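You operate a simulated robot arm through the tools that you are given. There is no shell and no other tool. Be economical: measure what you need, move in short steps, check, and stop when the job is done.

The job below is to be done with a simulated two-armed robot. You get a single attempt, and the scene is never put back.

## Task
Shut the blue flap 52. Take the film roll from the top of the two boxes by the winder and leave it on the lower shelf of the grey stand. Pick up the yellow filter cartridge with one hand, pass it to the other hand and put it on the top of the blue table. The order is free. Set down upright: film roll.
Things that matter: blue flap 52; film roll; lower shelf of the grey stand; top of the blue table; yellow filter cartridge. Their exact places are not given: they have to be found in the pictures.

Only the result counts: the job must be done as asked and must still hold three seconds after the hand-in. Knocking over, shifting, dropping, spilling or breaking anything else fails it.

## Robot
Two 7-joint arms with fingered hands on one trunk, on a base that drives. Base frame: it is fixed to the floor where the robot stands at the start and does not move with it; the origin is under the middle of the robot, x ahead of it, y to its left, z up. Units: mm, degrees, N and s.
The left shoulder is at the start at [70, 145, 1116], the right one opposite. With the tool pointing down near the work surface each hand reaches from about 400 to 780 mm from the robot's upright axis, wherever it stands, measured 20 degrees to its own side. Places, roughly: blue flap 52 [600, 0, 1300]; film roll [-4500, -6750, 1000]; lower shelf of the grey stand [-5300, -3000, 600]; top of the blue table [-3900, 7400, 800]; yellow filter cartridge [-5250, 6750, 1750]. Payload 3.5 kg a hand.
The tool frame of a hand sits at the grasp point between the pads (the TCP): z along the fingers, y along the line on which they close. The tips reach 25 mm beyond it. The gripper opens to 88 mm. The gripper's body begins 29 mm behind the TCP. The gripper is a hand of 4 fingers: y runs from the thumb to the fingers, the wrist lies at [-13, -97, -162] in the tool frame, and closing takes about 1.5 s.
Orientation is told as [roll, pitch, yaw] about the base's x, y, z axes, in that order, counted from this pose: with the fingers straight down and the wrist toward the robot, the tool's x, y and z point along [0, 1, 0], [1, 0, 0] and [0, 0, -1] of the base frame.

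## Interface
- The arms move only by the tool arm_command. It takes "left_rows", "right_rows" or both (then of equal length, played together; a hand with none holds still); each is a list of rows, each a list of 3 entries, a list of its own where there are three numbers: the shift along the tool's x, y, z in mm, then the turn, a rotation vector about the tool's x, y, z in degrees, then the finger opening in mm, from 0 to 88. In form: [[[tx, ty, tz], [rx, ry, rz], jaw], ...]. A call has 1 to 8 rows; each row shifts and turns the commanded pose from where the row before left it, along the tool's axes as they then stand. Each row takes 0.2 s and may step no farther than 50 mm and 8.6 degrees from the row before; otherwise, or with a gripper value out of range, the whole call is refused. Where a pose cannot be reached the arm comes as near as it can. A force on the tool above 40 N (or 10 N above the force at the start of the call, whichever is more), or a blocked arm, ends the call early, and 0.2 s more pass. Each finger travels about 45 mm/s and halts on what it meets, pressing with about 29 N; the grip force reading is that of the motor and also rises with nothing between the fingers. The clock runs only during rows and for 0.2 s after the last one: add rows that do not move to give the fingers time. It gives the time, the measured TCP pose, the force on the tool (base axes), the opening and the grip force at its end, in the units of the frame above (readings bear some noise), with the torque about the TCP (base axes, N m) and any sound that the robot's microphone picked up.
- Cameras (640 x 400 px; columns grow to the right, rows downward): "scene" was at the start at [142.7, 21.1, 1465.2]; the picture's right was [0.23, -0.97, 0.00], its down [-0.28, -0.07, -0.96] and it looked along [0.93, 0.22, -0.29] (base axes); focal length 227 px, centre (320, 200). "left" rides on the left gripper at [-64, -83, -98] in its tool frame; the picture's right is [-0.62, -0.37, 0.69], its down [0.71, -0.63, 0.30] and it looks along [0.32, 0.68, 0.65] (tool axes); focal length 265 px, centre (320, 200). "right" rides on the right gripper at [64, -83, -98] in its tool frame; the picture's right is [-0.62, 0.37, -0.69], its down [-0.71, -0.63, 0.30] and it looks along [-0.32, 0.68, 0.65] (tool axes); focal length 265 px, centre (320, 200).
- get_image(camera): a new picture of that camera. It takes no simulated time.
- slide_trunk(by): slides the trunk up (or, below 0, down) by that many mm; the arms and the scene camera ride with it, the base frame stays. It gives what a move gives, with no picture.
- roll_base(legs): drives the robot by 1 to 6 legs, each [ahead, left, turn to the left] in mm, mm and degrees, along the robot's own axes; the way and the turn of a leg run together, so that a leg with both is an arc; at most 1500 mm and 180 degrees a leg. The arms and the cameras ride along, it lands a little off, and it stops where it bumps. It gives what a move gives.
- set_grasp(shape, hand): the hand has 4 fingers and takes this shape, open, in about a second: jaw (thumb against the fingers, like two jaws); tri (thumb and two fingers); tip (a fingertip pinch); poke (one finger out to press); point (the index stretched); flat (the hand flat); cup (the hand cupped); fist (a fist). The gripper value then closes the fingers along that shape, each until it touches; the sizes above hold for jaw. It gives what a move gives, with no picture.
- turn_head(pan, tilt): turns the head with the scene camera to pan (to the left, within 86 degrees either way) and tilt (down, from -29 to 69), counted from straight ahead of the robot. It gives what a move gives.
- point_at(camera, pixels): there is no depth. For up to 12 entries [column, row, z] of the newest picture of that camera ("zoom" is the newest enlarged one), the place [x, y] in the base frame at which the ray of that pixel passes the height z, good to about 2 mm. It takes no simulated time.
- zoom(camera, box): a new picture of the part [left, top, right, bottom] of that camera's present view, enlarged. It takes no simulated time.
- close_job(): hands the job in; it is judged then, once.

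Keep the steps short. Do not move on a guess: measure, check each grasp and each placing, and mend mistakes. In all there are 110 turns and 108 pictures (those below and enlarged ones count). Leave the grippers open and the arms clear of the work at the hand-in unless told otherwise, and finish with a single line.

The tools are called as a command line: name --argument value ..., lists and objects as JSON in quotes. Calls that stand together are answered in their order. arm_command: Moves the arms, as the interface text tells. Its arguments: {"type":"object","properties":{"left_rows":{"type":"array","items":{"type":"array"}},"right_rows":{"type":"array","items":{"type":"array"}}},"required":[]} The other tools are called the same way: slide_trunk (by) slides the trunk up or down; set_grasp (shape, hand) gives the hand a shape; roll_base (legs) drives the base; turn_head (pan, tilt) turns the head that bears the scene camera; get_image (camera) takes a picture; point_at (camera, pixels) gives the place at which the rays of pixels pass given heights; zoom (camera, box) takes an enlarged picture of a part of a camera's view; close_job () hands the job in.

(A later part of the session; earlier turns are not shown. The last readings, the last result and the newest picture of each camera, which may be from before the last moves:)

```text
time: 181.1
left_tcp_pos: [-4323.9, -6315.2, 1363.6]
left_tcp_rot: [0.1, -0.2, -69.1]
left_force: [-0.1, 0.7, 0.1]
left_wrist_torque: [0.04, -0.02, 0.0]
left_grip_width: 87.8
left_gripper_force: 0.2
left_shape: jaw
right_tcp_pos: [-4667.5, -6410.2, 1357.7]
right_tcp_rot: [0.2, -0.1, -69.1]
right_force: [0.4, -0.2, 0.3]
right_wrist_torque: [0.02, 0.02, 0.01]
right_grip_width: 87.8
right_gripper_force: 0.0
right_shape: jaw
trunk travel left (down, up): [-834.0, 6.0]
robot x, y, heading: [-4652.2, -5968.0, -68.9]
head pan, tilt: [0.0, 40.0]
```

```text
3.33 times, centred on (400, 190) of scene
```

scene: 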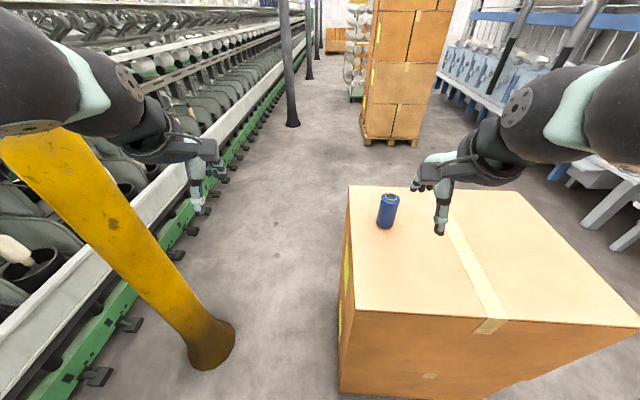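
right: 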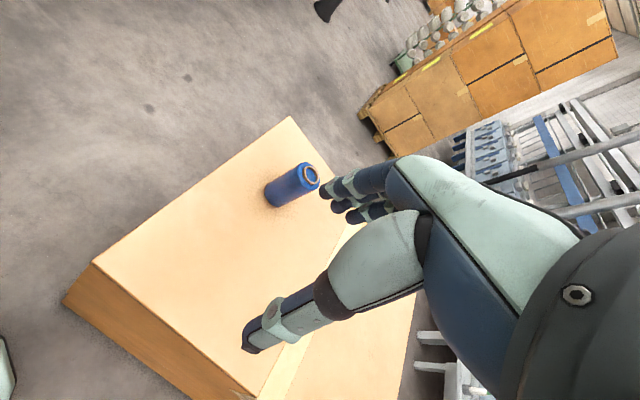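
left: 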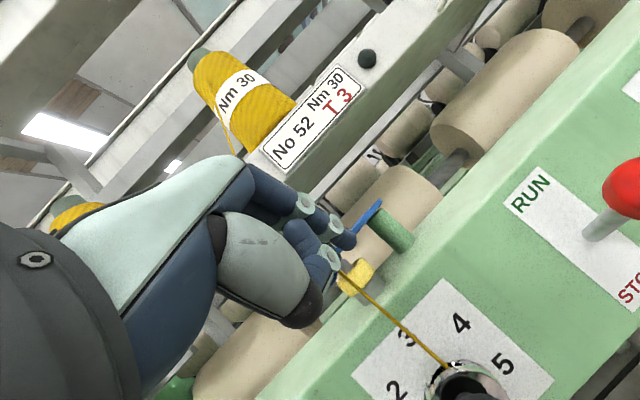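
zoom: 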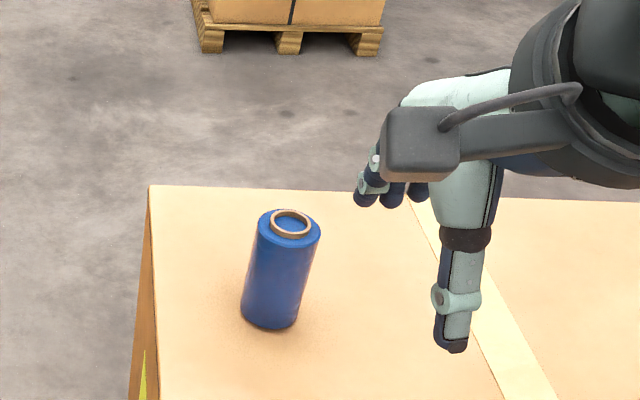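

Steps were just over 50 mm; I resend with shorter ones.

arm_command --right_rows '[[[-8, 43, 0], [0, 0, 0], 88], [[-8, 43, 0], [0, 0, 0], 88], [[-8, 43, 0], [0, 0, 0], 88], [[-8, 43, 0], [0, 0, 0], 88], [[-8, 43, 0], [0, 0, 0], 88], [[-8, 43, 0], [0, 0, 0], 88], [[-8, 40.6, 0], [0, 0, 0], 88], [[0, 0, 49], [0, 0, 0], 88]]'

arm_command --right_rows '[[[0, 0, 35], [0, 0, 0], 88], [[0, 0, 0], [0, 0, 0], 88]]'

get_image --camera "right"

zoom --camera "scene" --box '[320, 130, 480, 250]'

```text
time: 182.9
left_tcp_pos: [-4323.3, -6314.5, 1363.5]
left_tcp_rot: [0.0, -0.2, -69.1]
left_force: [-0.6, -0.5, -0.7]
left_wrist_torque: [0.0, -0.03, -0.02]
left_grip_width: 88.0
left_gripper_force: 0.0
left_shape: jaw
right_tcp_pos: [-4611.2, -6707.3, 1307.1]
right_tcp_rot: [0.2, -0.1, -69.0]
right_force: [-0.4, -0.8, -0.2]
right_wrist_torque: [-0.01, -0.02, 0.0]
right_grip_width: 87.7
right_gripper_force: 0.1
right_shape: jaw
trunk travel left (down, up): [-834.0, 6.0]
robot x, y, heading: [-4653.6, -5971.3, -69.5]
head pan, tilt: [0.0, 40.0]
```

```text
time: 183.5
left_tcp_pos: [-4321.8, -6316.0, 1364.2]
left_tcp_rot: [0.0, -0.1, -69.2]
left_force: [0.9, -0.1, 0.1]
left_wrist_torque: [-0.03, 0.03, 0.0]
left_grip_width: 87.8
left_gripper_force: 0.0
left_shape: jaw
right_tcp_pos: [-4609.1, -6709.1, 1269.2]
right_tcp_rot: [0.1, 0.0, -69.1]
right_force: [0.2, 0.3, 0.5]
right_wrist_torque: [-0.04, 0.03, -0.01]
right_grip_width: 87.6
right_gripper_force: 0.1
right_shape: jaw
trunk travel left (down, up): [-834.0, 6.0]
robot x, y, heading: [-4652.9, -5970.1, -69.0]
head pan, tilt: [0.0, 40.0]
```

```text
53 pictures are left
```

right: 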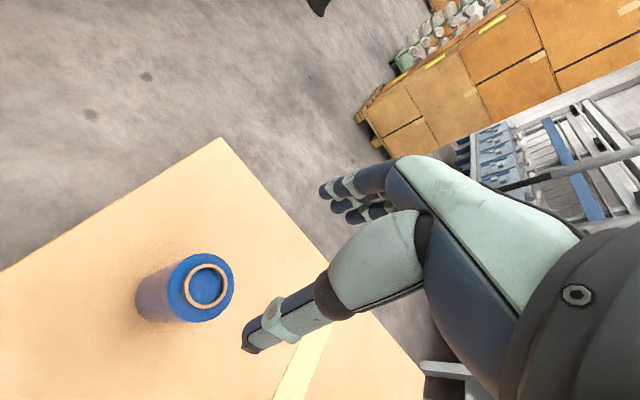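

```text
3.33 times, centred on (400, 190) of scene
```

zoom: 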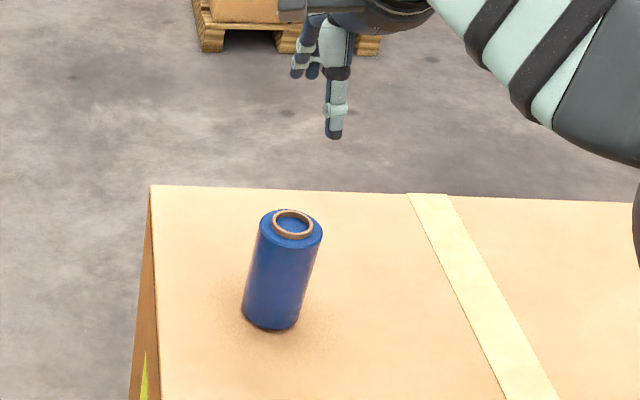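

The roll top is at (205,286) as expected under the TCP. I verify and then descend to z≈1100.

point_at --camera "right" --pixels '[[206, 286, 1120], [206, 286, 1115]]'

```text
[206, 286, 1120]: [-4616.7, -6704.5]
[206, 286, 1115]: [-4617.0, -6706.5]
```

arm_command --right_rows '[[[-3, -3, 45], [0, 0, 0], 88], [[0, 0, 45], [0, 0, 0], 88], [[0, 0, 40], [0, 0, 0], 88], [[0, 0, 39], [0, 0, 0], 88], [[0, 0, 0], [0, 0, 0], 88]]'

get_image --camera "right"

```text
time: 184.7
left_tcp_pos: [-4321.5, -6315.5, 1363.7]
left_tcp_rot: [0.0, -0.1, -69.2]
left_force: [0.3, 0.2, -0.9]
left_wrist_torque: [-0.01, -0.01, 0.01]
left_grip_width: 87.9
left_gripper_force: 0.1
left_shape: jaw
right_tcp_pos: [-4612.4, -6707.1, 1102.2]
right_tcp_rot: [0.1, -0.1, -69.1]
right_force: [0.2, 0.0, -0.3]
right_wrist_torque: [-0.02, -0.02, 0.02]
right_grip_width: 87.6
right_gripper_force: 0.1
right_shape: jaw
trunk travel left (down, up): [-834.0, 6.0]
robot x, y, heading: [-4651.4, -5973.1, -68.9]
head pan, tilt: [0.0, 40.0]
```

```text
51 pictures are left
```

right: 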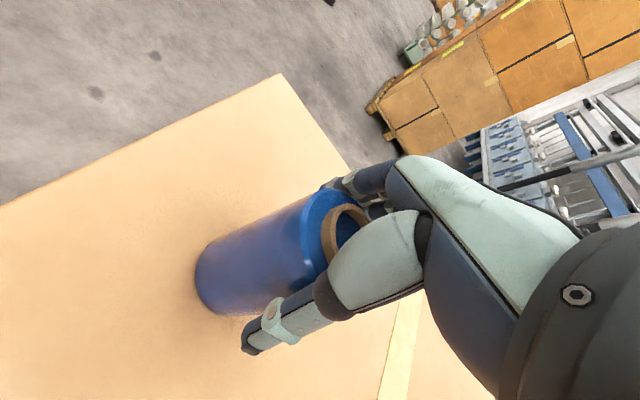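

The thumb and fingers straddle the roll. I close.

arm_command --right_rows '[[[0, 0, 0], [0, 0, 0], 45], [[0, 0, 0], [0, 0, 0], 45], [[0, 0, 0], [0, 0, 0], 45], [[0, 0, 0], [0, 0, 0], 45], [[0, 0, 0], [0, 0, 0], 45], [[0, 0, 0], [0, 0, 0], 45], [[0, 0, 0], [0, 0, 0], 45]]'

arm_command --right_rows '[[[0, 0, -20], [0, 0, 0], 45], [[0, 0, -40], [0, 0, 0], 45], [[0, 0, -40], [0, 0, 0], 45], [[0, 0, 0], [0, 0, 0], 45]]'

get_image --camera "right"

```text
time: 186.3
left_tcp_pos: [-4321.8, -6316.8, 1363.9]
left_tcp_rot: [0.0, 0.0, -69.2]
left_force: [0.8, 0.6, 0.1]
left_wrist_torque: [0.0, -0.01, 0.01]
left_grip_width: 88.2
left_gripper_force: 0.1
left_shape: jaw
right_tcp_pos: [-4613.7, -6707.9, 1102.3]
right_tcp_rot: [0.1, 0.0, -69.0]
right_force: [0.0, 1.4, 0.8]
right_wrist_torque: [0.03, -0.01, -0.01]
right_grip_width: 52.6
right_gripper_force: 28.8
right_shape: jaw
trunk travel left (down, up): [-834.0, 6.0]
robot x, y, heading: [-4649.4, -5968.4, -69.1]
head pan, tilt: [0.0, 40.0]
```

```text
time: 187.3
left_tcp_pos: [-4322.2, -6317.5, 1362.7]
left_tcp_rot: [0.0, 0.0, -69.2]
left_force: [-0.4, -0.3, -0.4]
left_wrist_torque: [0.01, 0.03, -0.02]
left_grip_width: 88.0
left_gripper_force: 0.0
left_shape: jaw
right_tcp_pos: [-4613.6, -6709.5, 1202.5]
right_tcp_rot: [0.1, 0.0, -69.1]
right_force: [0.5, 0.1, -2.4]
right_wrist_torque: [0.0, 0.01, -0.03]
right_grip_width: 52.8
right_gripper_force: 28.8
right_shape: jaw
trunk travel left (down, up): [-834.0, 6.0]
robot x, y, heading: [-4651.5, -5969.1, -69.4]
head pan, tilt: [0.0, 40.0]
```

```text
50 pictures are left
```

right: 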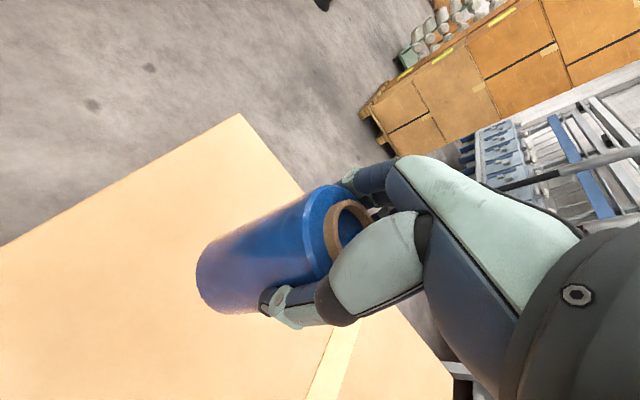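

The roll is held (bottom 102 mm below the TCP). I lift and withdraw it, then drive back along the same way.

arm_command --right_rows '[[[0, 0, -50], [0, 0, 0], 45], [[0, 0, -50], [0, 0, 0], 45], [[0, 0, -50], [0, 0, 0], 45], [[8, -45, 0], [0, 0, 0], 45], [[8, -45, 0], [0, 0, 0], 45], [[8, -45, 0], [0, 0, 0], 45], [[8, -45, 0], [0, 0, 0], 45], [[8, -45, 0], [0, 0, 0], 45]]'

roll_base --legs '[[-247, -280, 0], [-450, -640, 0], [-441, -647, 0], [0, 0, -28]]'

```text
time: 189.1
left_tcp_pos: [-4326.1, -6314.5, 1364.8]
left_tcp_rot: [0.1, -0.2, -69.2]
left_force: [0.1, 0.6, 0.6]
left_wrist_torque: [-0.01, -0.02, -0.01]
left_grip_width: 87.7
left_gripper_force: 0.1
left_shape: jaw
right_tcp_pos: [-4659.5, -6482.2, 1354.0]
right_tcp_rot: [0.2, -0.2, -69.0]
right_force: [0.0, 1.1, -2.0]
right_wrist_torque: [-0.03, 0.0, 0.01]
right_grip_width: 52.0
right_gripper_force: 29.1
right_shape: jaw
trunk travel left (down, up): [-834.0, 6.0]
robot x, y, heading: [-4647.8, -5969.5, -69.1]
head pan, tilt: [0.0, 40.0]
```

```text
time: 200.5
left_tcp_pos: [-6385.0, -5925.6, 1364.6]
left_tcp_rot: [0.0, -0.1, -96.6]
left_force: [-0.5, 0.5, 0.3]
left_wrist_torque: [0.0, -0.03, 0.02]
left_grip_width: 87.8
left_gripper_force: 0.0
left_shape: jaw
right_tcp_pos: [-6758.2, -5919.2, 1354.1]
right_tcp_rot: [0.0, -0.1, -96.7]
right_force: [-0.3, -0.2, -2.7]
right_wrist_torque: [-0.03, 0.01, 0.02]
right_grip_width: 52.3
right_gripper_force: 29.5
right_shape: jaw
trunk travel left (down, up): [-834.0, 6.0]
robot x, y, heading: [-6518.6, -5463.4, -96.7]
head pan, tilt: [0.0, 40.0]
```

At (-6519,-5463). I now go back between the carts.

roll_base --legs '[[-312, -451, 0], [-913, -112, 0], [-607, 840, 0], [-1316, -192, 0]]'

turn_head --pan 40 --tilt 25

get_image --camera "scene"

```text
time: 219.3
left_tcp_pos: [-5925.6, -2799.3, 1363.2]
left_tcp_rot: [0.0, -0.1, -95.5]
left_force: [0.4, -0.5, 0.7]
left_wrist_torque: [0.03, 0.01, 0.01]
left_grip_width: 88.0
left_gripper_force: 0.1
left_shape: jaw
right_tcp_pos: [-6298.7, -2799.7, 1353.6]
right_tcp_rot: [0.1, 0.0, -95.6]
right_force: [-0.2, -0.3, -2.3]
right_wrist_torque: [-0.01, 0.01, -0.04]
right_grip_width: 52.2
right_gripper_force: 29.2
right_shape: jaw
trunk travel left (down, up): [-834.0, 6.0]
robot x, y, heading: [-6067.2, -2338.7, -95.4]
head pan, tilt: [0.0, 40.0]
```

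```text
time: 220.4
left_tcp_pos: [-5926.7, -2798.6, 1363.1]
left_tcp_rot: [0.0, -0.1, -95.6]
left_force: [0.3, 0.2, 0.3]
left_wrist_torque: [0.02, 0.0, 0.0]
left_grip_width: 87.9
left_gripper_force: 0.0
left_shape: jaw
right_tcp_pos: [-6298.7, -2800.4, 1353.2]
right_tcp_rot: [0.2, 0.0, -95.5]
right_force: [0.8, -0.2, -2.3]
right_wrist_torque: [-0.02, -0.02, -0.01]
right_grip_width: 52.3
right_gripper_force: 30.2
right_shape: jaw
trunk travel left (down, up): [-834.0, 6.0]
robot x, y, heading: [-6062.9, -2338.2, -95.4]
head pan, tilt: [40.0, 25.0]
```

```text
49 pictures are left
```

scene: 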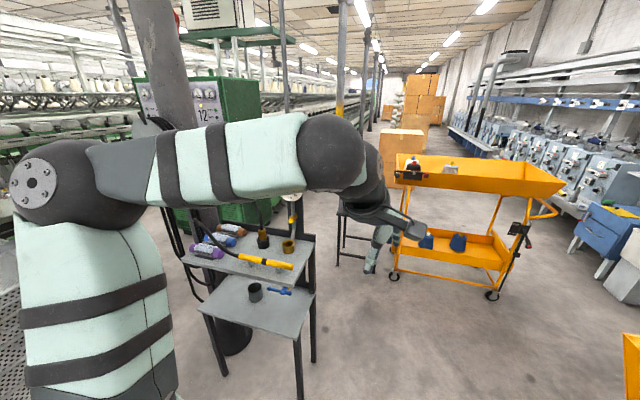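

The stand's lower shelf is at (258,300). I measure its corners at z≈600.

point_at --camera "scene" --pixels '[[198, 308, 600], [299, 337, 600], [316, 291, 600], [232, 275, 600], [255, 299, 600], [299, 335, 650], [198, 308, 650], [183, 257, 850], [292, 285, 850], [255, 286, 700]]'

```text
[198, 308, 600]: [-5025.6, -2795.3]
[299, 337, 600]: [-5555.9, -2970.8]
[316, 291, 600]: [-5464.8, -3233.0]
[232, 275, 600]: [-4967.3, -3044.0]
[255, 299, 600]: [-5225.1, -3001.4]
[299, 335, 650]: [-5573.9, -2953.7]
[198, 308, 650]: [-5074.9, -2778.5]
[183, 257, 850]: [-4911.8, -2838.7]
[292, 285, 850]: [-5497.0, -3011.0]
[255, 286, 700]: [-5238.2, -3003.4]
```

Lower shelf ≈600 high, 560×280 mm, front facing heading -72°. The spot right of the cup near the front edge ≈(-5376,-3006) is free. I drive in front of it and look.

roll_base --legs '[[-60, 706, 0], [0, 0, 24]]'

turn_head --pan 0 --tilt 50

get_image --camera "scene"

get_image --camera "left"

```text
time: 225.5
left_tcp_pos: [-5063.4, -2713.5, 1363.9]
left_tcp_rot: [0.0, -0.2, -72.1]
left_force: [-1.0, 0.5, 0.0]
left_wrist_torque: [0.02, 0.03, 0.02]
left_grip_width: 88.1
left_gripper_force: 0.1
left_shape: jaw
right_tcp_pos: [-5404.7, -2864.5, 1353.7]
right_tcp_rot: [0.2, 0.0, -72.0]
right_force: [0.3, -0.3, -2.3]
right_wrist_torque: [0.0, -0.03, 0.03]
right_grip_width: 52.0
right_gripper_force: 28.7
right_shape: jaw
trunk travel left (down, up): [-834.0, 6.0]
robot x, y, heading: [-5376.6, -2351.3, -72.2]
head pan, tilt: [40.0, 25.0]
```

```text
time: 226.5
left_tcp_pos: [-5063.4, -2712.7, 1364.0]
left_tcp_rot: [0.0, 0.0, -72.1]
left_force: [-0.6, -0.1, -0.2]
left_wrist_torque: [0.04, 0.01, -0.03]
left_grip_width: 88.1
left_gripper_force: 0.0
left_shape: jaw
right_tcp_pos: [-5403.8, -2864.9, 1354.0]
right_tcp_rot: [0.0, 0.0, -72.0]
right_force: [0.4, -0.4, -2.2]
right_wrist_torque: [0.03, 0.0, 0.01]
right_grip_width: 52.0
right_gripper_force: 29.4
right_shape: jaw
trunk travel left (down, up): [-834.0, 6.0]
robot x, y, heading: [-5374.6, -2353.4, -71.9]
head pan, tilt: [0.0, 50.0]
```

```text
48 pictures are left
```

scene: 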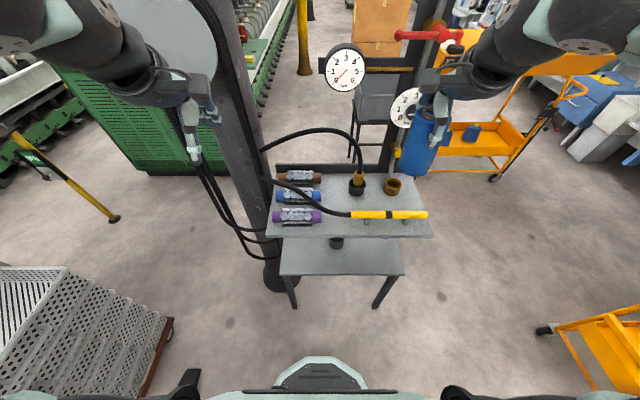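

```text
47 pictures are left
```

left: 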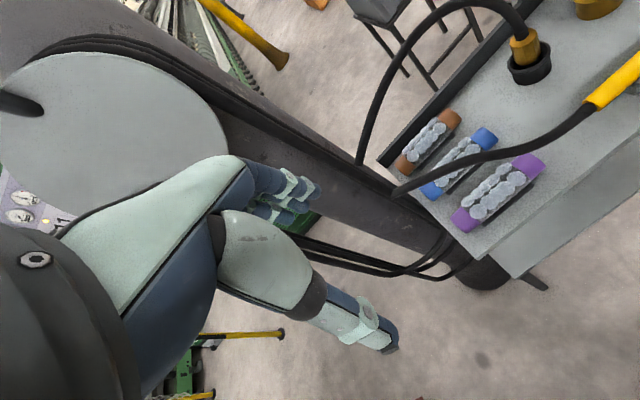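

I triangulate the upper shelf's front-left corner and lower shelf front to see how far the upper one overhangs.

point_at --camera "scene" --pixels '[[268, 238, 900], [268, 238, 800], [432, 237, 900], [432, 237, 800], [280, 276, 600], [404, 276, 600], [403, 247, 600], [337, 240, 700], [280, 276, 650], [340, 249, 600]]'

point_at --camera "left" --pixels '[[472, 259, 900], [472, 259, 800], [512, 277, 600], [512, 277, 650]]'

zoom --camera "scene" --box '[250, 160, 450, 310]'

```text
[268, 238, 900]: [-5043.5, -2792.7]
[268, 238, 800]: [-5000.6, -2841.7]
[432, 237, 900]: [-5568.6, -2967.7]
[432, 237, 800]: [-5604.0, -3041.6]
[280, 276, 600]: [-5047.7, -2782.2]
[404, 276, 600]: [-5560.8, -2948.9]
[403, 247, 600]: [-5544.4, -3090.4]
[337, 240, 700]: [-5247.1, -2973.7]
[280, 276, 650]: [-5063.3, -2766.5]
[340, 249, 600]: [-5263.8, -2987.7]
```

```text
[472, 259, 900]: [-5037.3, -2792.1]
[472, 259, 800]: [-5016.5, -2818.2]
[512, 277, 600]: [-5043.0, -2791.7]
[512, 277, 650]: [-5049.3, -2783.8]
```

```text
2.67 times, centred on (350, 235) of scene
```

zoom: 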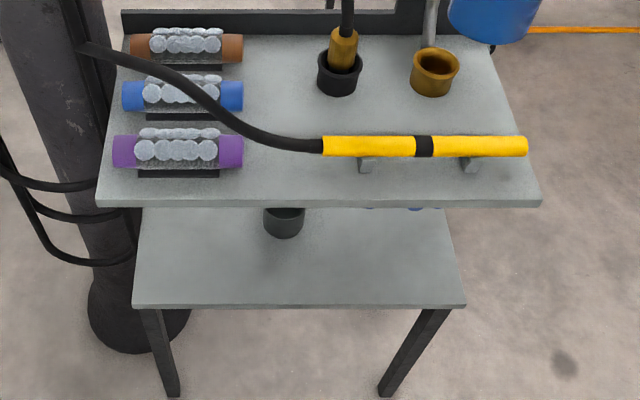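

The upper shelf (≈900) lies straight above the lower one, so I must insert the roll from the front under it. I back off, lower the trunk by 400 and the right hand further, then measure the shelf edge from close.

roll_base --legs '[[-250, 0, 0]]'

slide_trunk --by -400

arm_command --right_rows '[[[0, 0, 45], [0, 0, 0], 45], [[0, 0, 45], [0, 0, 0], 45], [[0, 0, 45], [0, 0, 0], 45], [[0, 0, 45], [0, 0, 0], 45], [[0, 0, 34], [0, 0, 0], 45], [[0, 0, 0], [0, 0, 0], 45]]'

turn_head --pan -5 --tilt 35

get_image --camera "right"

get_image --camera "scene"

```text
time: 228.4
left_tcp_pos: [-5139.2, -2476.0, 1361.0]
left_tcp_rot: [0.0, 0.1, -72.0]
left_force: [0.2, -0.5, 0.4]
left_wrist_torque: [0.03, 0.01, 0.0]
left_grip_width: 87.9
left_gripper_force: 0.3
left_shape: jaw
right_tcp_pos: [-5482.4, -2626.2, 1351.9]
right_tcp_rot: [0.1, 0.1, -72.0]
right_force: [0.2, -1.0, -2.8]
right_wrist_torque: [0.01, -0.01, 0.0]
right_grip_width: 51.9
right_gripper_force: 29.3
right_shape: jaw
trunk travel left (down, up): [-834.0, 6.0]
robot x, y, heading: [-5452.1, -2108.4, -71.9]
head pan, tilt: [0.0, 50.0]
```

```text
time: 232.2
left_tcp_pos: [-5139.4, -2472.3, 963.8]
left_tcp_rot: [0.0, 0.1, -72.1]
left_force: [0.1, -0.2, 1.1]
left_wrist_torque: [-0.02, 0.0, -0.01]
left_grip_width: 88.0
left_gripper_force: 0.1
left_shape: jaw
right_tcp_pos: [-5484.0, -2622.8, 952.8]
right_tcp_rot: [0.0, -0.1, -72.0]
right_force: [-0.3, -0.4, -1.9]
right_wrist_torque: [-0.02, -0.03, 0.04]
right_grip_width: 52.3
right_gripper_force: 28.9
right_shape: jaw
trunk travel left (down, up): [-434.0, 406.0]
robot x, y, heading: [-5455.0, -2109.9, -71.9]
head pan, tilt: [0.0, 50.0]
```

```text
time: 233.6
left_tcp_pos: [-5141.3, -2471.1, 963.5]
left_tcp_rot: [0.1, -0.1, -71.9]
left_force: [-0.5, 0.2, 0.6]
left_wrist_torque: [-0.03, 0.04, 0.0]
left_grip_width: 88.1
left_gripper_force: 0.0
left_shape: jaw
right_tcp_pos: [-5479.7, -2622.6, 737.9]
right_tcp_rot: [0.1, 0.0, -72.0]
right_force: [-0.2, -0.2, -1.9]
right_wrist_torque: [-0.02, -0.01, 0.01]
right_grip_width: 52.0
right_gripper_force: 29.0
right_shape: jaw
trunk travel left (down, up): [-434.0, 406.0]
robot x, y, heading: [-5452.3, -2108.2, -71.7]
head pan, tilt: [0.0, 50.0]
```

```text
time: 234.4
left_tcp_pos: [-5141.5, -2472.0, 962.2]
left_tcp_rot: [0.1, 0.0, -72.0]
left_force: [0.0, 0.6, 0.1]
left_wrist_torque: [0.07, -0.02, 0.01]
left_grip_width: 87.7
left_gripper_force: 0.1
left_shape: jaw
right_tcp_pos: [-5480.2, -2622.8, 737.6]
right_tcp_rot: [0.1, 0.0, -71.9]
right_force: [0.1, -0.1, -2.5]
right_wrist_torque: [0.02, -0.02, 0.01]
right_grip_width: 51.9
right_gripper_force: 29.0
right_shape: jaw
trunk travel left (down, up): [-434.0, 406.0]
robot x, y, heading: [-5451.3, -2110.8, -72.0]
head pan, tilt: [-5.0, 35.0]
```

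```text
45 pictures are left
```

right: 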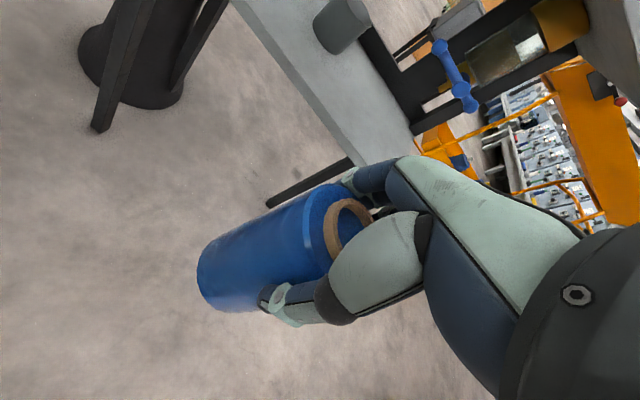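

```text
44 pictures are left
```

scene: 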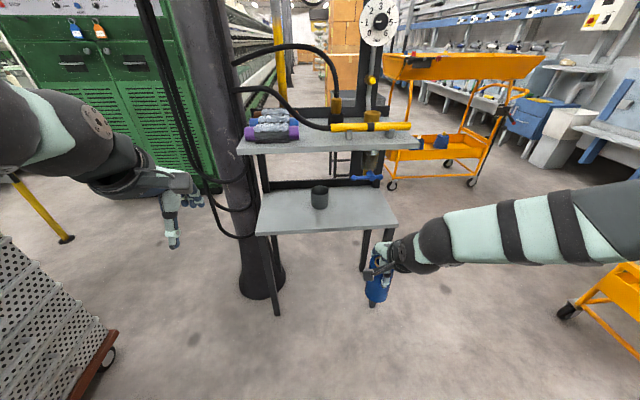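

point_at --camera "scene" --pixels '[[256, 233, 600], [256, 233, 570], [398, 222, 600], [398, 222, 570], [320, 207, 600], [238, 152, 900], [238, 152, 870], [412, 150, 900], [374, 191, 600], [283, 193, 600]]'

zoom --camera "scene" --box '[230, 110, 430, 250]'

```text
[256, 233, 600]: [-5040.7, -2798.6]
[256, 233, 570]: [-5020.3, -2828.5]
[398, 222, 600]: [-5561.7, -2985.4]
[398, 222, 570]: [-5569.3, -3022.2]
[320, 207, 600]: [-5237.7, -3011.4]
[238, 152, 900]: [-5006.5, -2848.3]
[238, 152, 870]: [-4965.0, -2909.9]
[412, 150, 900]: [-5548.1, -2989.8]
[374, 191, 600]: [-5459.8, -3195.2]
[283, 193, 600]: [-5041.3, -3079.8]
```

```text
2.86 times, centred on (330, 180) of scene
```

zoom: 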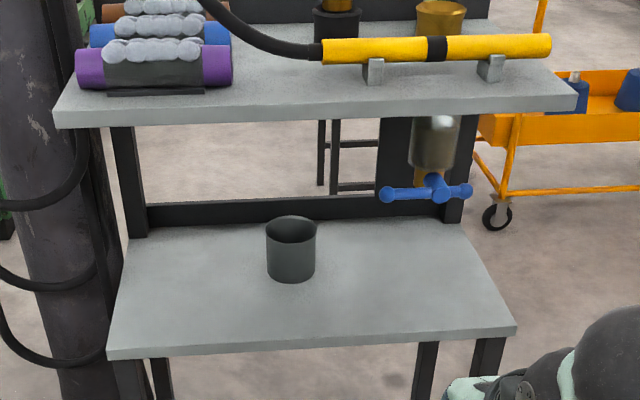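

From the two heights I get lower shelf ≈625±20 and upper underside ≈920, front edge from (-5056,-2775) to (-5555,-2945). I lift both hands a bit (left well above), then drive 200 mm closer and look.

arm_command --left_rows '[[[0, 0, -50], [0, 0, 0], 88], [[0, 0, -50], [0, 0, 0], 88], [[0, 0, -50], [0, 0, 0], 88], [[0, 0, -50], [0, 0, 0], 88]]' --right_rows '[[[-13, 0, 0], [0, 0, 0], 45], [[0, 0, -28], [0, 0, 0], 45], [[0, 0, 0], [0, 0, 0], 45], [[0, 0, 0], [0, 0, 0], 45]]'

roll_base --legs '[[200, 0, 0]]'

get_image --camera "right"

get_image --camera "scene"

```text
time: 235.4
left_tcp_pos: [-5141.1, -2480.8, 1163.4]
left_tcp_rot: [0.1, -0.2, -72.1]
left_force: [-0.1, -0.3, 0.1]
left_wrist_torque: [-0.02, 0.06, 0.02]
left_grip_width: 87.8
left_gripper_force: 0.0
left_shape: jaw
left hand out of reach, approached as far as the arm can: row 3
right_tcp_pos: [-5492.8, -2626.0, 767.0]
right_tcp_rot: [0.1, -0.1, -72.0]
right_force: [0.1, 0.0, -2.3]
right_wrist_torque: [0.02, -0.02, -0.01]
right_grip_width: 51.7
right_gripper_force: 28.5
right_shape: jaw
trunk travel left (down, up): [-434.0, 406.0]
robot x, y, heading: [-5452.3, -2112.4, -71.9]
head pan, tilt: [-5.0, 35.0]
```

```text
time: 237.0
left_tcp_pos: [-5076.1, -2674.8, 1162.1]
left_tcp_rot: [0.0, 0.0, -72.0]
left_force: [-0.6, -0.3, 0.2]
left_wrist_torque: [0.03, 0.0, 0.02]
left_grip_width: 87.8
left_gripper_force: 0.0
left_shape: jaw
right_tcp_pos: [-5428.7, -2819.1, 765.5]
right_tcp_rot: [0.1, 0.1, -72.0]
right_force: [0.3, -0.5, -2.7]
right_wrist_torque: [0.02, 0.0, 0.0]
right_grip_width: 52.1
right_gripper_force: 28.7
right_shape: jaw
trunk travel left (down, up): [-434.0, 406.0]
robot x, y, heading: [-5391.5, -2303.0, -71.7]
head pan, tilt: [-5.0, 35.0]
```

```text
42 pictures are left
```

right: 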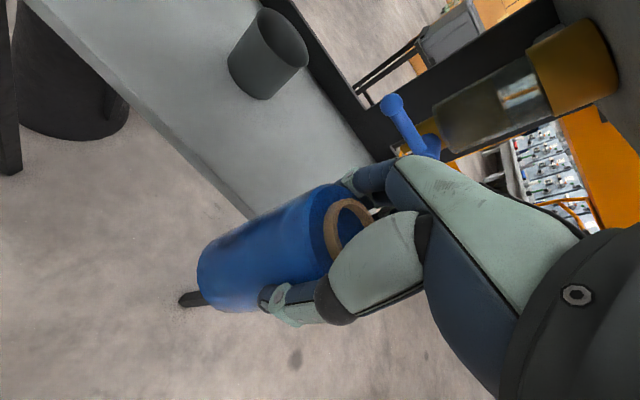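

```text
41 pictures are left
```

scene: 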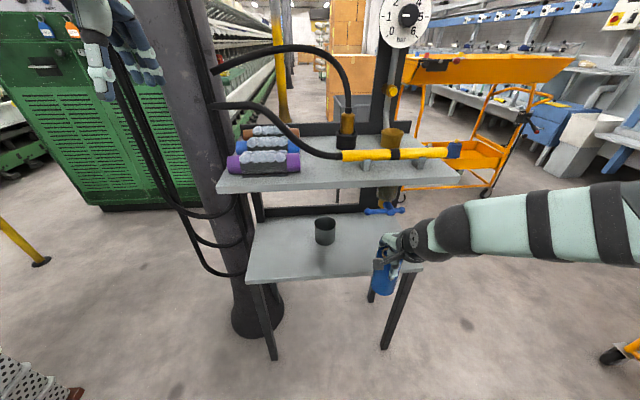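

I triangulate the cup base and shelf edge using the right and scene cameras.

point_at --camera "scene" --pixels '[[325, 240, 620], [325, 240, 600], [325, 240, 640], [246, 281, 620], [246, 281, 640], [420, 270, 620], [218, 187, 930]]'

point_at --camera "right" --pixels '[[252, 78, 620], [252, 78, 600], [252, 78, 640], [255, 215, 620], [255, 215, 640], [255, 215, 600], [100, 66, 620], [100, 66, 640]]'

zoom --camera "right" --box '[160, 0, 360, 240]'

```text
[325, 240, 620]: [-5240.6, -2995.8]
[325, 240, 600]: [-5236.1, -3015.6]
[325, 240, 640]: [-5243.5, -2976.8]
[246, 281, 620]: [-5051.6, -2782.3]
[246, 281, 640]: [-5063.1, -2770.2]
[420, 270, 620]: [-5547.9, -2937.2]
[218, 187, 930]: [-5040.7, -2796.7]
```

```text
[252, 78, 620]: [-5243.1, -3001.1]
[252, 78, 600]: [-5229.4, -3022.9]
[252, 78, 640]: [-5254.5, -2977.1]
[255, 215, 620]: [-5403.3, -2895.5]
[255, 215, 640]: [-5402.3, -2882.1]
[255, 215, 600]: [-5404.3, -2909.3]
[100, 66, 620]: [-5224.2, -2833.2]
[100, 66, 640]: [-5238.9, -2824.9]
```

```text
1.67 times, centred on (260, 120) of right
```

zoom: 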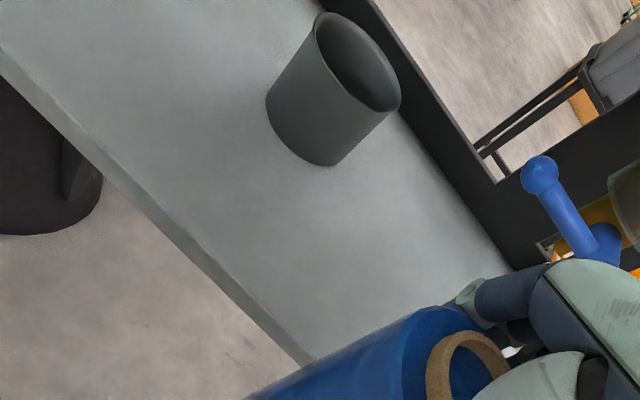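

Shelf ≈620, edge at inward distance 77 mm from the roll's centre. I lower to TCP ≈748 (roll bottom ≈646) and move 80 mm inward, checking force.

arm_command --right_rows '[[[0, 0, 17], [0, 0, 0], 45], [[0, 25, 0], [0, 0, 0], 45], [[0, 25, 0], [0, 0, 0], 45], [[0, 25, 0], [0, 0, 0], 45], [[0, 0, 0], [0, 0, 0], 45]]'

get_image --camera "right"

zoom --camera "scene" --box '[310, 130, 470, 300]'

```text
time: 238.2
left_tcp_pos: [-5077.5, -2672.8, 1163.2]
left_tcp_rot: [0.1, -0.1, -72.0]
left_force: [-0.2, -0.3, 0.6]
left_wrist_torque: [0.01, -0.03, 0.03]
left_grip_width: 88.0
left_gripper_force: 0.1
left_shape: jaw
right_tcp_pos: [-5405.0, -2890.7, 749.5]
right_tcp_rot: [0.1, 0.0, -72.2]
right_force: [0.6, 0.1, -1.7]
right_wrist_torque: [0.02, 0.03, 0.0]
right_grip_width: 51.8
right_gripper_force: 29.1
right_shape: jaw
trunk travel left (down, up): [-434.0, 406.0]
robot x, y, heading: [-5385.2, -2303.0, -72.2]
head pan, tilt: [-5.0, 35.0]
```

```text
39 pictures are left
```

right: 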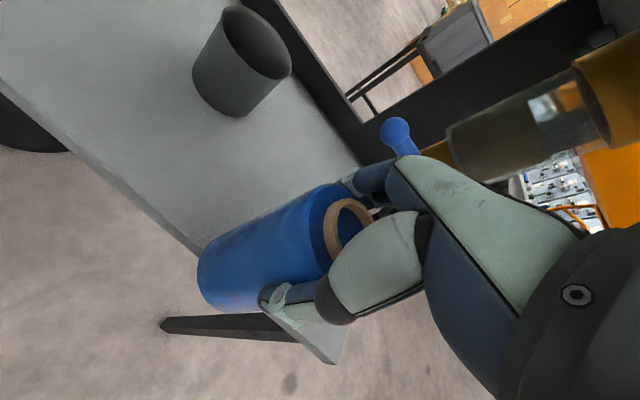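

```text
2.35 times, centred on (390, 215) of scene
```

zoom: 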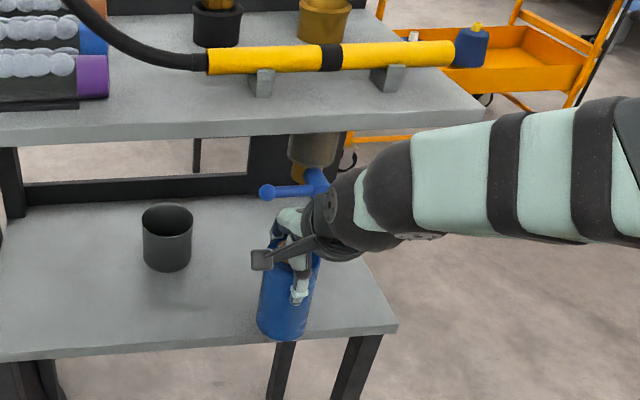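

A blue tap lever hangs under the upper shelf near the hand; I locate it before going on.

point_at --camera "scene" --pixels '[[367.4, 210.5, 800], [367.4, 210.5, 750], [367.4, 210.5, 700], [387, 207, 800], [387, 207, 750]]'

point_at --camera "right" --pixels '[[397, 130, 800], [397, 130, 750], [397, 130, 700]]'

```text
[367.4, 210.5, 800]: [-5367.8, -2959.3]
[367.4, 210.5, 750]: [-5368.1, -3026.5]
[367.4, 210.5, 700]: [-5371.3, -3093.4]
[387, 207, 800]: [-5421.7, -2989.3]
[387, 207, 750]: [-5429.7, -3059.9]
```

```text
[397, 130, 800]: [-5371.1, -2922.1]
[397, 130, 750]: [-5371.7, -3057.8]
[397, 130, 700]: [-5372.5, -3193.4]
```

The tap lever knob (-5369,-2996,773) would foul the knuckles there. Left of the cup is free, so I withdraw, shift the base 110 mm left, and will place the roll at about (-5192,-2871).

arm_command --right_rows '[[[0, -25, 0], [0, 0, 0], 45], [[0, -40, 0], [0, 0, 0], 45], [[0, -35, -10], [0, 0, 0], 45], [[40, 0, 0], [0, 0, 0], 45], [[40, 0, 0], [0, 0, 0], 45], [[30, 0, 0], [0, 0, 0], 45], [[0, 0, 0], [0, 0, 0], 45]]'

roll_base --legs '[[0, 110, 0]]'

get_image --camera "right"

get_image --camera "scene"

```text
time: 239.8
left_tcp_pos: [-5077.1, -2674.7, 1163.3]
left_tcp_rot: [0.0, -0.1, -72.0]
left_force: [-0.3, 0.3, 0.0]
left_wrist_torque: [0.05, 0.02, 0.02]
left_grip_width: 88.0
left_gripper_force: 0.0
left_shape: jaw
right_tcp_pos: [-5332.5, -2762.2, 759.7]
right_tcp_rot: [0.0, 0.0, -72.0]
right_force: [-0.9, 0.0, -2.3]
right_wrist_torque: [0.01, 0.0, 0.02]
right_grip_width: 51.7
right_gripper_force: 29.3
right_shape: jaw
trunk travel left (down, up): [-434.0, 406.0]
robot x, y, heading: [-5389.6, -2304.8, -71.7]
head pan, tilt: [-5.0, 35.0]
```

```text
time: 241.0
left_tcp_pos: [-4972.7, -2640.6, 1163.5]
left_tcp_rot: [0.0, -0.2, -72.0]
left_force: [1.0, 0.2, 0.1]
left_wrist_torque: [-0.01, 0.01, 0.0]
left_grip_width: 87.9
left_gripper_force: 0.0
left_shape: jaw
right_tcp_pos: [-5228.7, -2728.2, 759.9]
right_tcp_rot: [-0.1, -0.1, -72.1]
right_force: [0.1, 0.3, -1.4]
right_wrist_torque: [0.03, -0.01, 0.0]
right_grip_width: 51.6
right_gripper_force: 28.3
right_shape: jaw
trunk travel left (down, up): [-434.0, 406.0]
robot x, y, heading: [-5285.0, -2268.6, -72.2]
head pan, tilt: [-5.0, 35.0]
```

```text
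37 pictures are left
```

right: 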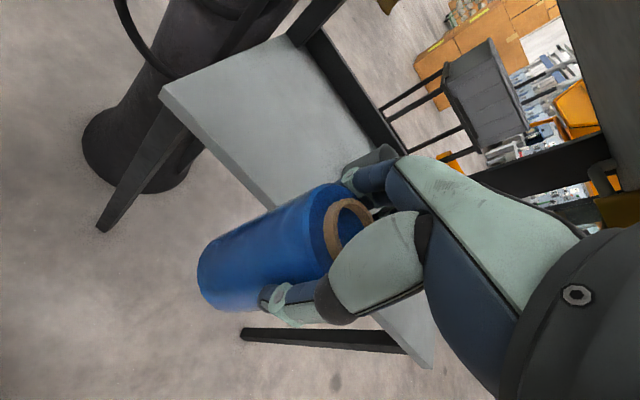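

```text
36 pictures are left
```

scene: 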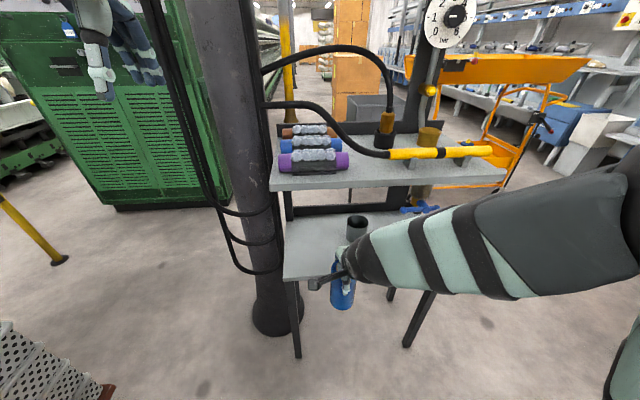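

I check the shelf corners again from these views.

point_at --camera "scene" --pixels '[[283, 278, 600], [283, 278, 620], [283, 278, 640], [356, 240, 620]]'

point_at --camera "right" --pixels '[[160, 93, 600], [160, 93, 620], [160, 93, 640], [432, 367, 620], [432, 367, 640], [252, 193, 620]]'

```text
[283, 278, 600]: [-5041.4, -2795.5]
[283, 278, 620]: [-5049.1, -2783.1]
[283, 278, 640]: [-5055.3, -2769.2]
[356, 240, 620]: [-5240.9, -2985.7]
```

```text
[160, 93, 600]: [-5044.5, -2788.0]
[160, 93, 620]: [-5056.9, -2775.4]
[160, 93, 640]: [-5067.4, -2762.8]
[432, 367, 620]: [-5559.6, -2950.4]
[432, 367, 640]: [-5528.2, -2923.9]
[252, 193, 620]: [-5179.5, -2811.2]
```

Edge measured: I need 146 mm inward. I lower to ≈746 and go in.

arm_command --right_rows '[[[0, 0, 14], [0, 0, 0], 45], [[0, 30, 0], [0, 0, 0], 45], [[0, 30, 0], [0, 0, 0], 45], [[0, 30, 0], [0, 0, 0], 45], [[0, 30, 0], [0, 0, 0], 45], [[0, 26, 0], [0, 0, 0], 45], [[0, 0, 0], [0, 0, 0], 45]]'

get_image --camera "right"

zoom --camera "scene" --box '[250, 140, 450, 300]'

```text
time: 242.6
left_tcp_pos: [-4972.5, -2639.1, 1163.5]
left_tcp_rot: [0.0, -0.1, -72.0]
left_force: [0.1, 0.2, 0.4]
left_wrist_torque: [0.0, -0.02, 0.0]
left_grip_width: 87.8
left_gripper_force: 0.1
left_shape: jaw
right_tcp_pos: [-5183.6, -2869.4, 744.8]
right_tcp_rot: [0.0, 0.0, -71.9]
right_force: [0.4, -0.9, -2.3]
right_wrist_torque: [0.01, 0.04, -0.01]
right_grip_width: 51.3
right_gripper_force: 28.7
right_shape: jaw
trunk travel left (down, up): [-434.0, 406.0]
robot x, y, heading: [-5284.8, -2269.4, -71.9]
head pan, tilt: [-5.0, 35.0]
```

```text
35 pictures are left
```

right: 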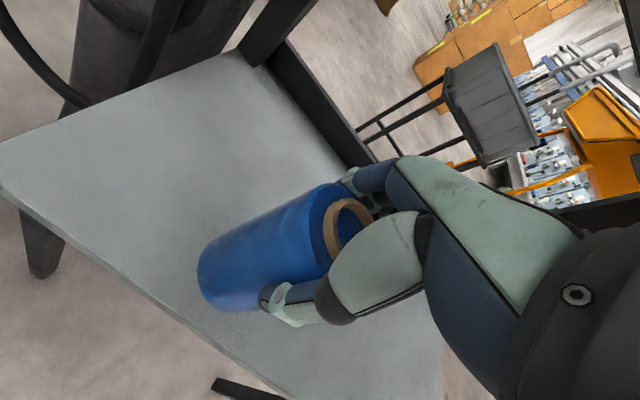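

```text
2.50 times, centred on (350, 220) of scene
```

zoom: 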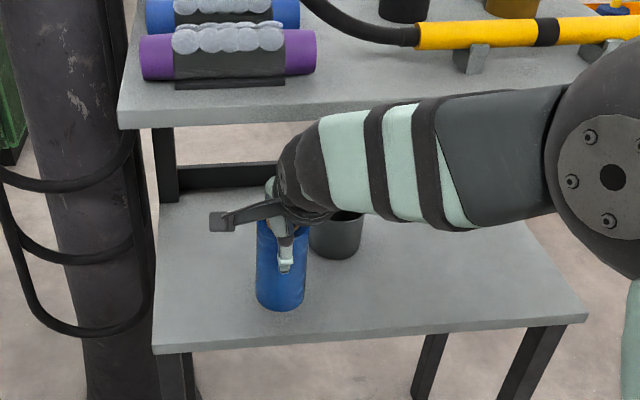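

The roll stands over the shelf inside the front edge. I lower in small steps until it touches.

arm_command --right_rows '[[[0, 0, 5], [0, 0, 0], 45], [[0, 0, 5], [0, 0, 0], 45], [[0, 0, 4], [0, 0, 0], 45], [[0, 0, 0], [0, 0, 0], 45]]'

arm_command --right_rows '[[[0, 0, 3], [0, 0, 0], 45], [[0, 0, 3], [0, 0, 0], 45], [[0, 0, 0], [0, 0, 0], 45]]'

arm_command --right_rows '[[[0, 0, 3], [0, 0, 0], 45], [[0, 0, 0], [0, 0, 0], 45]]'

```text
time: 243.6
left_tcp_pos: [-4972.6, -2640.4, 1162.4]
left_tcp_rot: [0.1, -0.1, -72.0]
left_force: [-0.7, -0.7, -0.6]
left_wrist_torque: [0.03, 0.01, -0.01]
left_grip_width: 88.1
left_gripper_force: 0.1
left_shape: jaw
right_tcp_pos: [-5183.4, -2868.8, 730.7]
right_tcp_rot: [0.1, -0.1, -72.0]
right_force: [0.7, 0.5, -3.1]
right_wrist_torque: [-0.03, 0.03, 0.01]
right_grip_width: 51.7
right_gripper_force: 29.3
right_shape: jaw
trunk travel left (down, up): [-434.0, 406.0]
robot x, y, heading: [-5284.6, -2265.8, -71.9]
head pan, tilt: [-5.0, 35.0]
```

```text
time: 244.4
left_tcp_pos: [-4972.8, -2640.8, 1163.2]
left_tcp_rot: [0.0, -0.1, -72.0]
left_force: [0.1, -0.5, 1.0]
left_wrist_torque: [0.0, -0.01, 0.04]
left_grip_width: 88.0
left_gripper_force: 0.2
left_shape: jaw
right_tcp_pos: [-5183.7, -2868.3, 726.0]
right_tcp_rot: [0.1, 0.0, -72.0]
right_force: [-0.6, 0.8, -2.1]
right_wrist_torque: [-0.06, 0.0, 0.01]
right_grip_width: 51.7
right_gripper_force: 29.3
right_shape: jaw
trunk travel left (down, up): [-434.0, 406.0]
robot x, y, heading: [-5286.1, -2270.6, -72.1]
head pan, tilt: [-5.0, 35.0]
```

```text
time: 245.0
left_tcp_pos: [-4972.8, -2639.1, 1163.1]
left_tcp_rot: [0.0, -0.2, -72.0]
left_force: [0.9, 0.0, 0.0]
left_wrist_torque: [0.0, 0.0, 0.0]
left_grip_width: 87.9
left_gripper_force: 0.0
left_shape: jaw
right_tcp_pos: [-5183.5, -2867.9, 723.7]
right_tcp_rot: [0.1, 0.0, -71.9]
right_force: [-1.2, 0.7, -0.1]
right_wrist_torque: [-0.04, 0.01, -0.02]
right_grip_width: 51.7
right_gripper_force: 28.7
right_shape: jaw
trunk travel left (down, up): [-434.0, 406.0]
robot x, y, heading: [-5286.1, -2267.5, -72.0]
head pan, tilt: [-5.0, 35.0]
```

The weight reading fades (-0.1 N): contact is beginning. One or two more small steps.

arm_command --right_rows '[[[0, 0, 2], [0, 0, 0], 45], [[0, 0, 0], [0, 0, 0], 45]]'

get_image --camera "right"

```text
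time: 245.6
left_tcp_pos: [-4974.1, -2638.6, 1163.7]
left_tcp_rot: [0.0, -0.1, -72.0]
left_force: [0.0, 0.3, -0.1]
left_wrist_torque: [-0.03, 0.05, 0.0]
left_grip_width: 88.1
left_gripper_force: 0.2
left_shape: jaw
right_tcp_pos: [-5183.5, -2866.8, 721.4]
right_tcp_rot: [0.0, -0.3, -72.0]
right_force: [0.4, 0.3, 7.8]
right_wrist_torque: [-0.14, -0.05, -0.01]
right_grip_width: 51.6
right_gripper_force: 28.7
right_shape: jaw
trunk travel left (down, up): [-434.0, 406.0]
robot x, y, heading: [-5283.7, -2269.0, -71.9]
head pan, tilt: [-5.0, 35.0]
```

```text
33 pictures are left
```

right: 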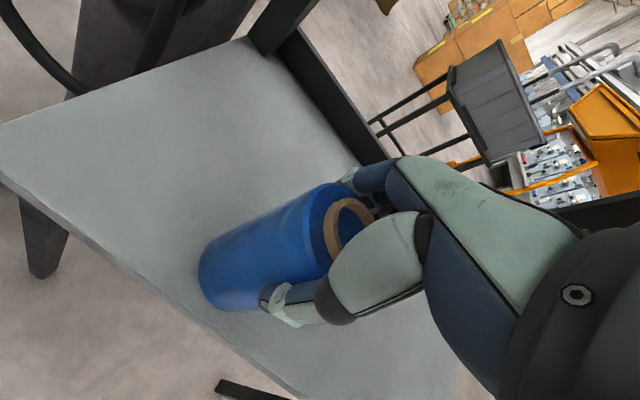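

Contact (7.8 N): the roll stands on the shelf. I open the hand fully and look.

arm_command --right_rows '[[[0, 0, 0], [0, 0, 0], 60], [[0, 0, 0], [0, 0, 0], 70], [[0, 0, 0], [0, 0, 0], 80], [[0, 0, 0], [0, 0, 0], 88], [[0, 0, 0], [0, 0, 0], 88], [[0, 0, 0], [0, 0, 0], 88], [[0, 0, 0], [0, 0, 0], 88]]'

get_image --camera "right"

```text
time: 247.2
left_tcp_pos: [-4972.3, -2639.7, 1162.9]
left_tcp_rot: [-0.1, -0.1, -72.0]
left_force: [0.5, -0.6, 0.2]
left_wrist_torque: [0.02, -0.01, -0.03]
left_grip_width: 87.7
left_gripper_force: 0.0
left_shape: jaw
right_tcp_pos: [-5182.7, -2866.9, 719.7]
right_tcp_rot: [0.1, 0.1, -72.0]
right_force: [0.9, -0.5, -0.2]
right_wrist_torque: [0.0, 0.0, -0.01]
right_grip_width: 87.9
right_gripper_force: 0.1
right_shape: jaw
trunk travel left (down, up): [-434.0, 406.0]
robot x, y, heading: [-5285.1, -2267.6, -72.0]
head pan, tilt: [-5.0, 35.0]
```

```text
32 pictures are left
```

right: 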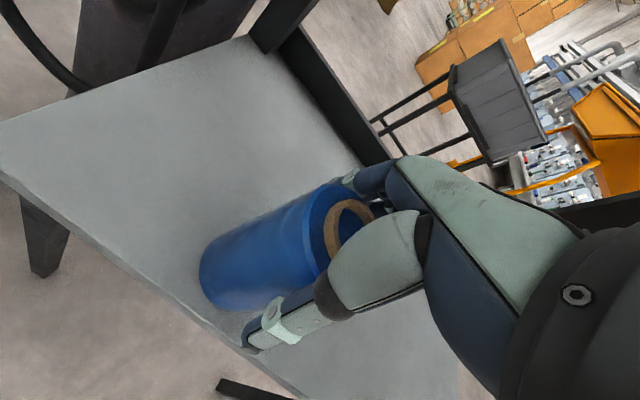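

The roll stands free. I raise 6 mm and slide the hand sideways to the left off the roll in small steps.

arm_command --right_rows '[[[0, 0, -6], [0, 0, 0], 88], [[12, 0, 0], [0, 0, 0], 88], [[12, 0, 0], [0, 0, 0], 88], [[0, 0, 0], [0, 0, 0], 88]]'

get_image --camera "right"

```text
time: 248.2
left_tcp_pos: [-4973.1, -2639.5, 1163.3]
left_tcp_rot: [-0.1, -0.1, -72.0]
left_force: [-0.3, -0.5, 0.6]
left_wrist_torque: [-0.02, 0.02, 0.0]
left_grip_width: 87.9
left_gripper_force: 0.1
left_shape: jaw
right_tcp_pos: [-5159.9, -2860.5, 726.6]
right_tcp_rot: [0.1, 0.0, -72.0]
right_force: [-0.7, 0.5, -0.6]
right_wrist_torque: [0.01, 0.01, 0.01]
right_grip_width: 87.7
right_gripper_force: 0.1
right_shape: jaw
trunk travel left (down, up): [-434.0, 406.0]
robot x, y, heading: [-5286.9, -2269.4, -71.9]
head pan, tilt: [-5.0, 35.0]
```

```text
31 pictures are left
```

right: 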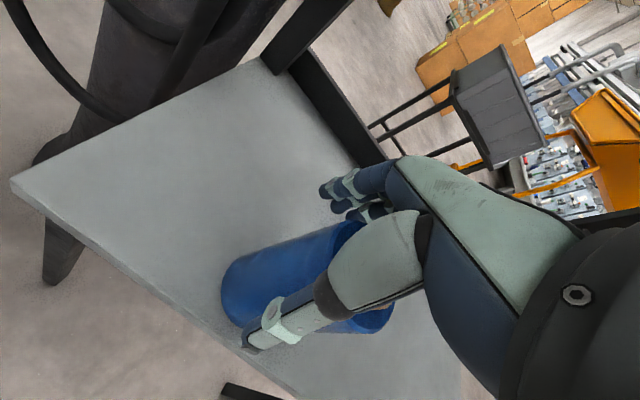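

The roll stays put while the hand slides off. I continue 52 mm, then pull back out.

arm_command --right_rows '[[[13, 0, 0], [0, 0, 0], 88], [[13, 0, 0], [0, 0, 0], 88], [[13, 0, 0], [0, 0, 0], 88], [[13, 0, 0], [0, 0, 0], 88], [[0, -30, 0], [0, 0, 0], 88], [[0, -40, 0], [0, 0, 0], 88], [[0, -45, 0], [0, 0, 0], 88], [[0, -35, 0], [0, 0, 0], 88]]'

zoom --camera "scene" --box '[250, 140, 450, 300]'

```text
time: 250.0
left_tcp_pos: [-4972.4, -2638.9, 1163.2]
left_tcp_rot: [0.0, -0.1, -72.0]
left_force: [-0.7, 0.4, -0.6]
left_wrist_torque: [-0.01, 0.0, -0.01]
left_grip_width: 87.8
left_gripper_force: 0.1
left_shape: jaw
right_tcp_pos: [-5157.8, -2701.2, 726.7]
right_tcp_rot: [0.1, 0.0, -72.1]
right_force: [-0.3, 1.3, -0.1]
right_wrist_torque: [-0.04, 0.02, -0.03]
right_grip_width: 88.1
right_gripper_force: 0.1
right_shape: jaw
trunk travel left (down, up): [-434.0, 406.0]
robot x, y, heading: [-5289.0, -2267.9, -72.1]
head pan, tilt: [-5.0, 35.0]
```

```text
2.50 times, centred on (350, 220) of scene
```

zoom: 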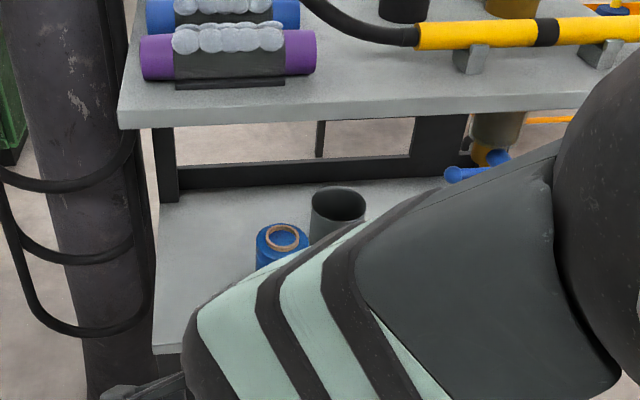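

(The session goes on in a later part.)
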